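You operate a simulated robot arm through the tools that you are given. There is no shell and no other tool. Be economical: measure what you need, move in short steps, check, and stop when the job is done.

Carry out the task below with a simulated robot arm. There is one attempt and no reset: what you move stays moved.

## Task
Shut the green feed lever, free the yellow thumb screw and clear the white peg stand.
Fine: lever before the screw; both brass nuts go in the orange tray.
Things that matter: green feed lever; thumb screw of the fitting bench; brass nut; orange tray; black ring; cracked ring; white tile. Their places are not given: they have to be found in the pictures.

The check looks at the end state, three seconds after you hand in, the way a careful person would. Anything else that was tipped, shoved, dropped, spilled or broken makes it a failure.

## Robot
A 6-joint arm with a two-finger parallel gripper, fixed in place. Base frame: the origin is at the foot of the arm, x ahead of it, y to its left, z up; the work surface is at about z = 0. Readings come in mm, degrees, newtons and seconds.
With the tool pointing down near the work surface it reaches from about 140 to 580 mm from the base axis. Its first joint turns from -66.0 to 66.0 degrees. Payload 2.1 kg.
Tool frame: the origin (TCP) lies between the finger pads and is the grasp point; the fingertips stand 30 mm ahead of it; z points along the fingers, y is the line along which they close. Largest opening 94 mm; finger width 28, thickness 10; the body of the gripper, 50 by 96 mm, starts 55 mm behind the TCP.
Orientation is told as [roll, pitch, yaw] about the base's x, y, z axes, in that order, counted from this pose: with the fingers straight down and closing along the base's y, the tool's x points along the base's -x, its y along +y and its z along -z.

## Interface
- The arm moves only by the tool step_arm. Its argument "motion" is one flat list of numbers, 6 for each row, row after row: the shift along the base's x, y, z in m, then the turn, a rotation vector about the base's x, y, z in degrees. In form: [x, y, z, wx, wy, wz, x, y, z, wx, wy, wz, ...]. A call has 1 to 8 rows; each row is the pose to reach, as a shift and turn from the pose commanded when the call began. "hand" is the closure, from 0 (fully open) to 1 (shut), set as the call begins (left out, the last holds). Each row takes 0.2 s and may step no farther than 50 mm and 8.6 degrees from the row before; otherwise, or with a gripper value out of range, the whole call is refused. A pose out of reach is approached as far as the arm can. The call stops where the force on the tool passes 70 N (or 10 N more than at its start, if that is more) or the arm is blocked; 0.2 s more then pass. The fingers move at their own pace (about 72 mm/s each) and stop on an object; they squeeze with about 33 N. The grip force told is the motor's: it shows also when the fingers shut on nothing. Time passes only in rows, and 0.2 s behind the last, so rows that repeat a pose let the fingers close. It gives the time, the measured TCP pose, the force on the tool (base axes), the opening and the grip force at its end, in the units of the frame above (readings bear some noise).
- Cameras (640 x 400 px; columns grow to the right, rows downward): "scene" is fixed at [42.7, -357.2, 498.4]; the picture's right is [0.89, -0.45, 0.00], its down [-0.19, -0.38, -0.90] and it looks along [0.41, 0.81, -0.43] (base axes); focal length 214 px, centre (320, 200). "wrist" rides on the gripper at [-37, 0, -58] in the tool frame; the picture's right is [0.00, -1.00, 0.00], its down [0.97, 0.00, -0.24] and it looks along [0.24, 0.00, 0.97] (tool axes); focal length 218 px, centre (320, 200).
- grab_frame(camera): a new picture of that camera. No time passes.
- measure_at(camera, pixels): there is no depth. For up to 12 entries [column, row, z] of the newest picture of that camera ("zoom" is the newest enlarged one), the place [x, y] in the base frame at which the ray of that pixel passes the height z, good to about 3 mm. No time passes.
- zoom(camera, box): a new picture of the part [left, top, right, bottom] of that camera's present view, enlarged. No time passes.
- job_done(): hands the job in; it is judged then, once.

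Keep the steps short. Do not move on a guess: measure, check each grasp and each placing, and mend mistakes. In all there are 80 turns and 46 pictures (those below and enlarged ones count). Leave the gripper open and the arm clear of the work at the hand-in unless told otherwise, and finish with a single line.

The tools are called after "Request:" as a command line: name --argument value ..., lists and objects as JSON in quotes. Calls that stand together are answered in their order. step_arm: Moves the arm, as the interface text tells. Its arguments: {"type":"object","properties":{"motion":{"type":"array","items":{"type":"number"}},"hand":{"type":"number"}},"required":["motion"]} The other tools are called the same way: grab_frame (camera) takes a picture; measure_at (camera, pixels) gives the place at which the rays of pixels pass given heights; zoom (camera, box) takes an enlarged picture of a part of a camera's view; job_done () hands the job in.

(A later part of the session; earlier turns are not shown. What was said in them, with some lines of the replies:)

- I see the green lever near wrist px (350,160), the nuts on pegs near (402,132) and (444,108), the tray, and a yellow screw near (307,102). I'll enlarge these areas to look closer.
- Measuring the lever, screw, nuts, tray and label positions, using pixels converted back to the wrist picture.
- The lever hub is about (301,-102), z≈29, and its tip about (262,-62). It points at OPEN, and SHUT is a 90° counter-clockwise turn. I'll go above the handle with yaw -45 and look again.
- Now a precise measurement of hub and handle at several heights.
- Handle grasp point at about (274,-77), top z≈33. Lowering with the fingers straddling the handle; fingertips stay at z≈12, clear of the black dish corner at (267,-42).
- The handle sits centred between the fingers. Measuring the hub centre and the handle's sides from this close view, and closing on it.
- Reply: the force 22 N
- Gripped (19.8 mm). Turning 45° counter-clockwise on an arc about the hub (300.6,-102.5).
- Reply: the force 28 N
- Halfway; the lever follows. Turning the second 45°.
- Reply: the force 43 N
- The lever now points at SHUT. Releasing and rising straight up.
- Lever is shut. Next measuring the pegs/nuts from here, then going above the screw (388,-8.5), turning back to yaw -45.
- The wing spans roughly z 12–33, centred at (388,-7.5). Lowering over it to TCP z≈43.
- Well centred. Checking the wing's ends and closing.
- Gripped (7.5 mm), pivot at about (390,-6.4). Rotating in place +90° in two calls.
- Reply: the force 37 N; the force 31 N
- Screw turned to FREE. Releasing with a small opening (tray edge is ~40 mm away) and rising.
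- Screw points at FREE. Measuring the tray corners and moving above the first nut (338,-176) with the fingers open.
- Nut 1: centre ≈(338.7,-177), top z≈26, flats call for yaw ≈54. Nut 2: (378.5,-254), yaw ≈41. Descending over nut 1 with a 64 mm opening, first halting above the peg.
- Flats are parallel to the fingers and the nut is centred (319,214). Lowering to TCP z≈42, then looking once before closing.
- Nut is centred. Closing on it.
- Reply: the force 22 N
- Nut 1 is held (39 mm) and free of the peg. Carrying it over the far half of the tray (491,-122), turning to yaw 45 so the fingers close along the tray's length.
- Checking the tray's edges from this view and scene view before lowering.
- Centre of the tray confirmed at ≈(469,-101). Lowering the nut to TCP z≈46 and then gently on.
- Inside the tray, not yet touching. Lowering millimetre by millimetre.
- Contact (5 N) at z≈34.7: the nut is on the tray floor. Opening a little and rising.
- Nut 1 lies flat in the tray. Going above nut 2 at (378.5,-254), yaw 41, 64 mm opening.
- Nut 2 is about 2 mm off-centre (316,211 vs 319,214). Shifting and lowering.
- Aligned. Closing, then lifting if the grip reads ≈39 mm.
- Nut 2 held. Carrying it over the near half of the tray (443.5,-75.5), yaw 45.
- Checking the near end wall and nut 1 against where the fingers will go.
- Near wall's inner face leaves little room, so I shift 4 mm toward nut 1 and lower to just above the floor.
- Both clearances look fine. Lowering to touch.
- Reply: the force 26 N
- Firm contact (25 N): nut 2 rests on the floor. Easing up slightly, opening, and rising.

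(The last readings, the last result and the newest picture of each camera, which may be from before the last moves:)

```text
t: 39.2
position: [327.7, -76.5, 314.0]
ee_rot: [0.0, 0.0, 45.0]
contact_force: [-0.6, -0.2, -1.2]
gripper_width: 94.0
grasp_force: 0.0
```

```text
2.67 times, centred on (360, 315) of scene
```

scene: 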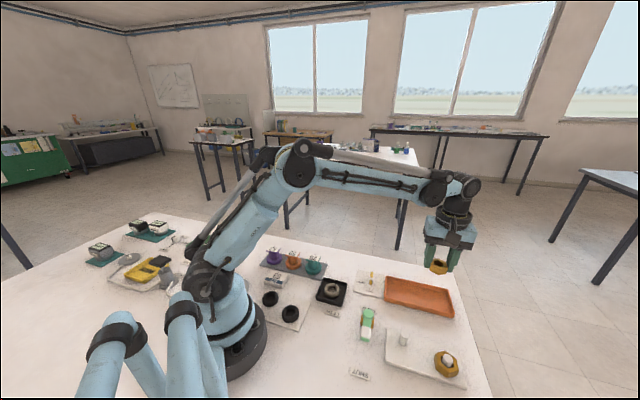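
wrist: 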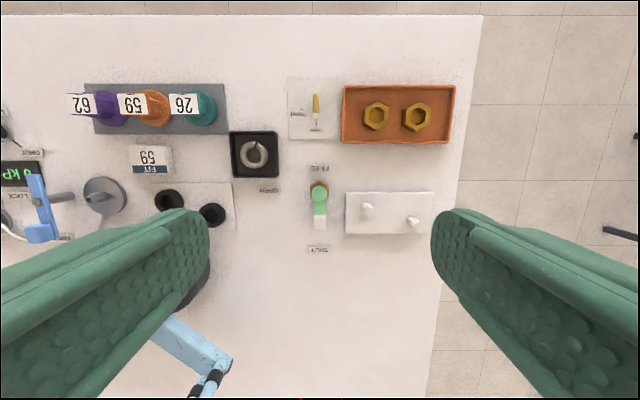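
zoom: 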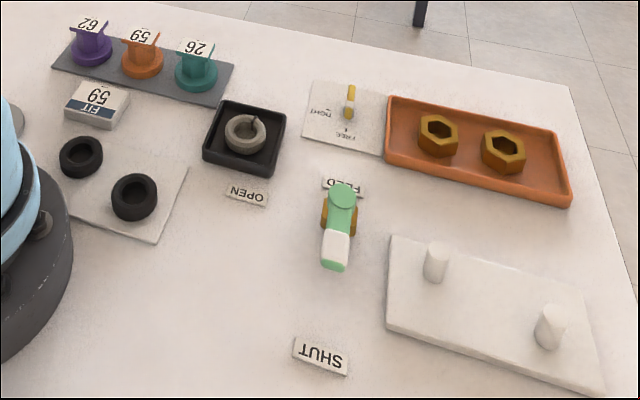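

Everything looks right. One last close look at lever and screw alignment.

Request:
zoom --camera "wrist" --box '[220, 75, 460, 255]'

```text
2.22 times, centred on (340, 165) of wrist
```

zoom: 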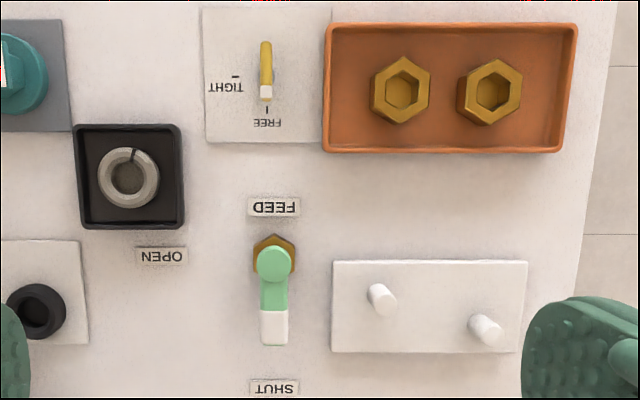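

The lever points at SHUT, the screw at FREE, both nuts are in the tray and the stand is bare. The gripper is open and clear, so I'm handing in.

Request:
job_done

```text
The job is handed in.
```

The green feed lever was shut first, then the thumb screw was turned to FREE, and both brass nuts were moved from the white peg stand into the orange tray; nothing else was moved.
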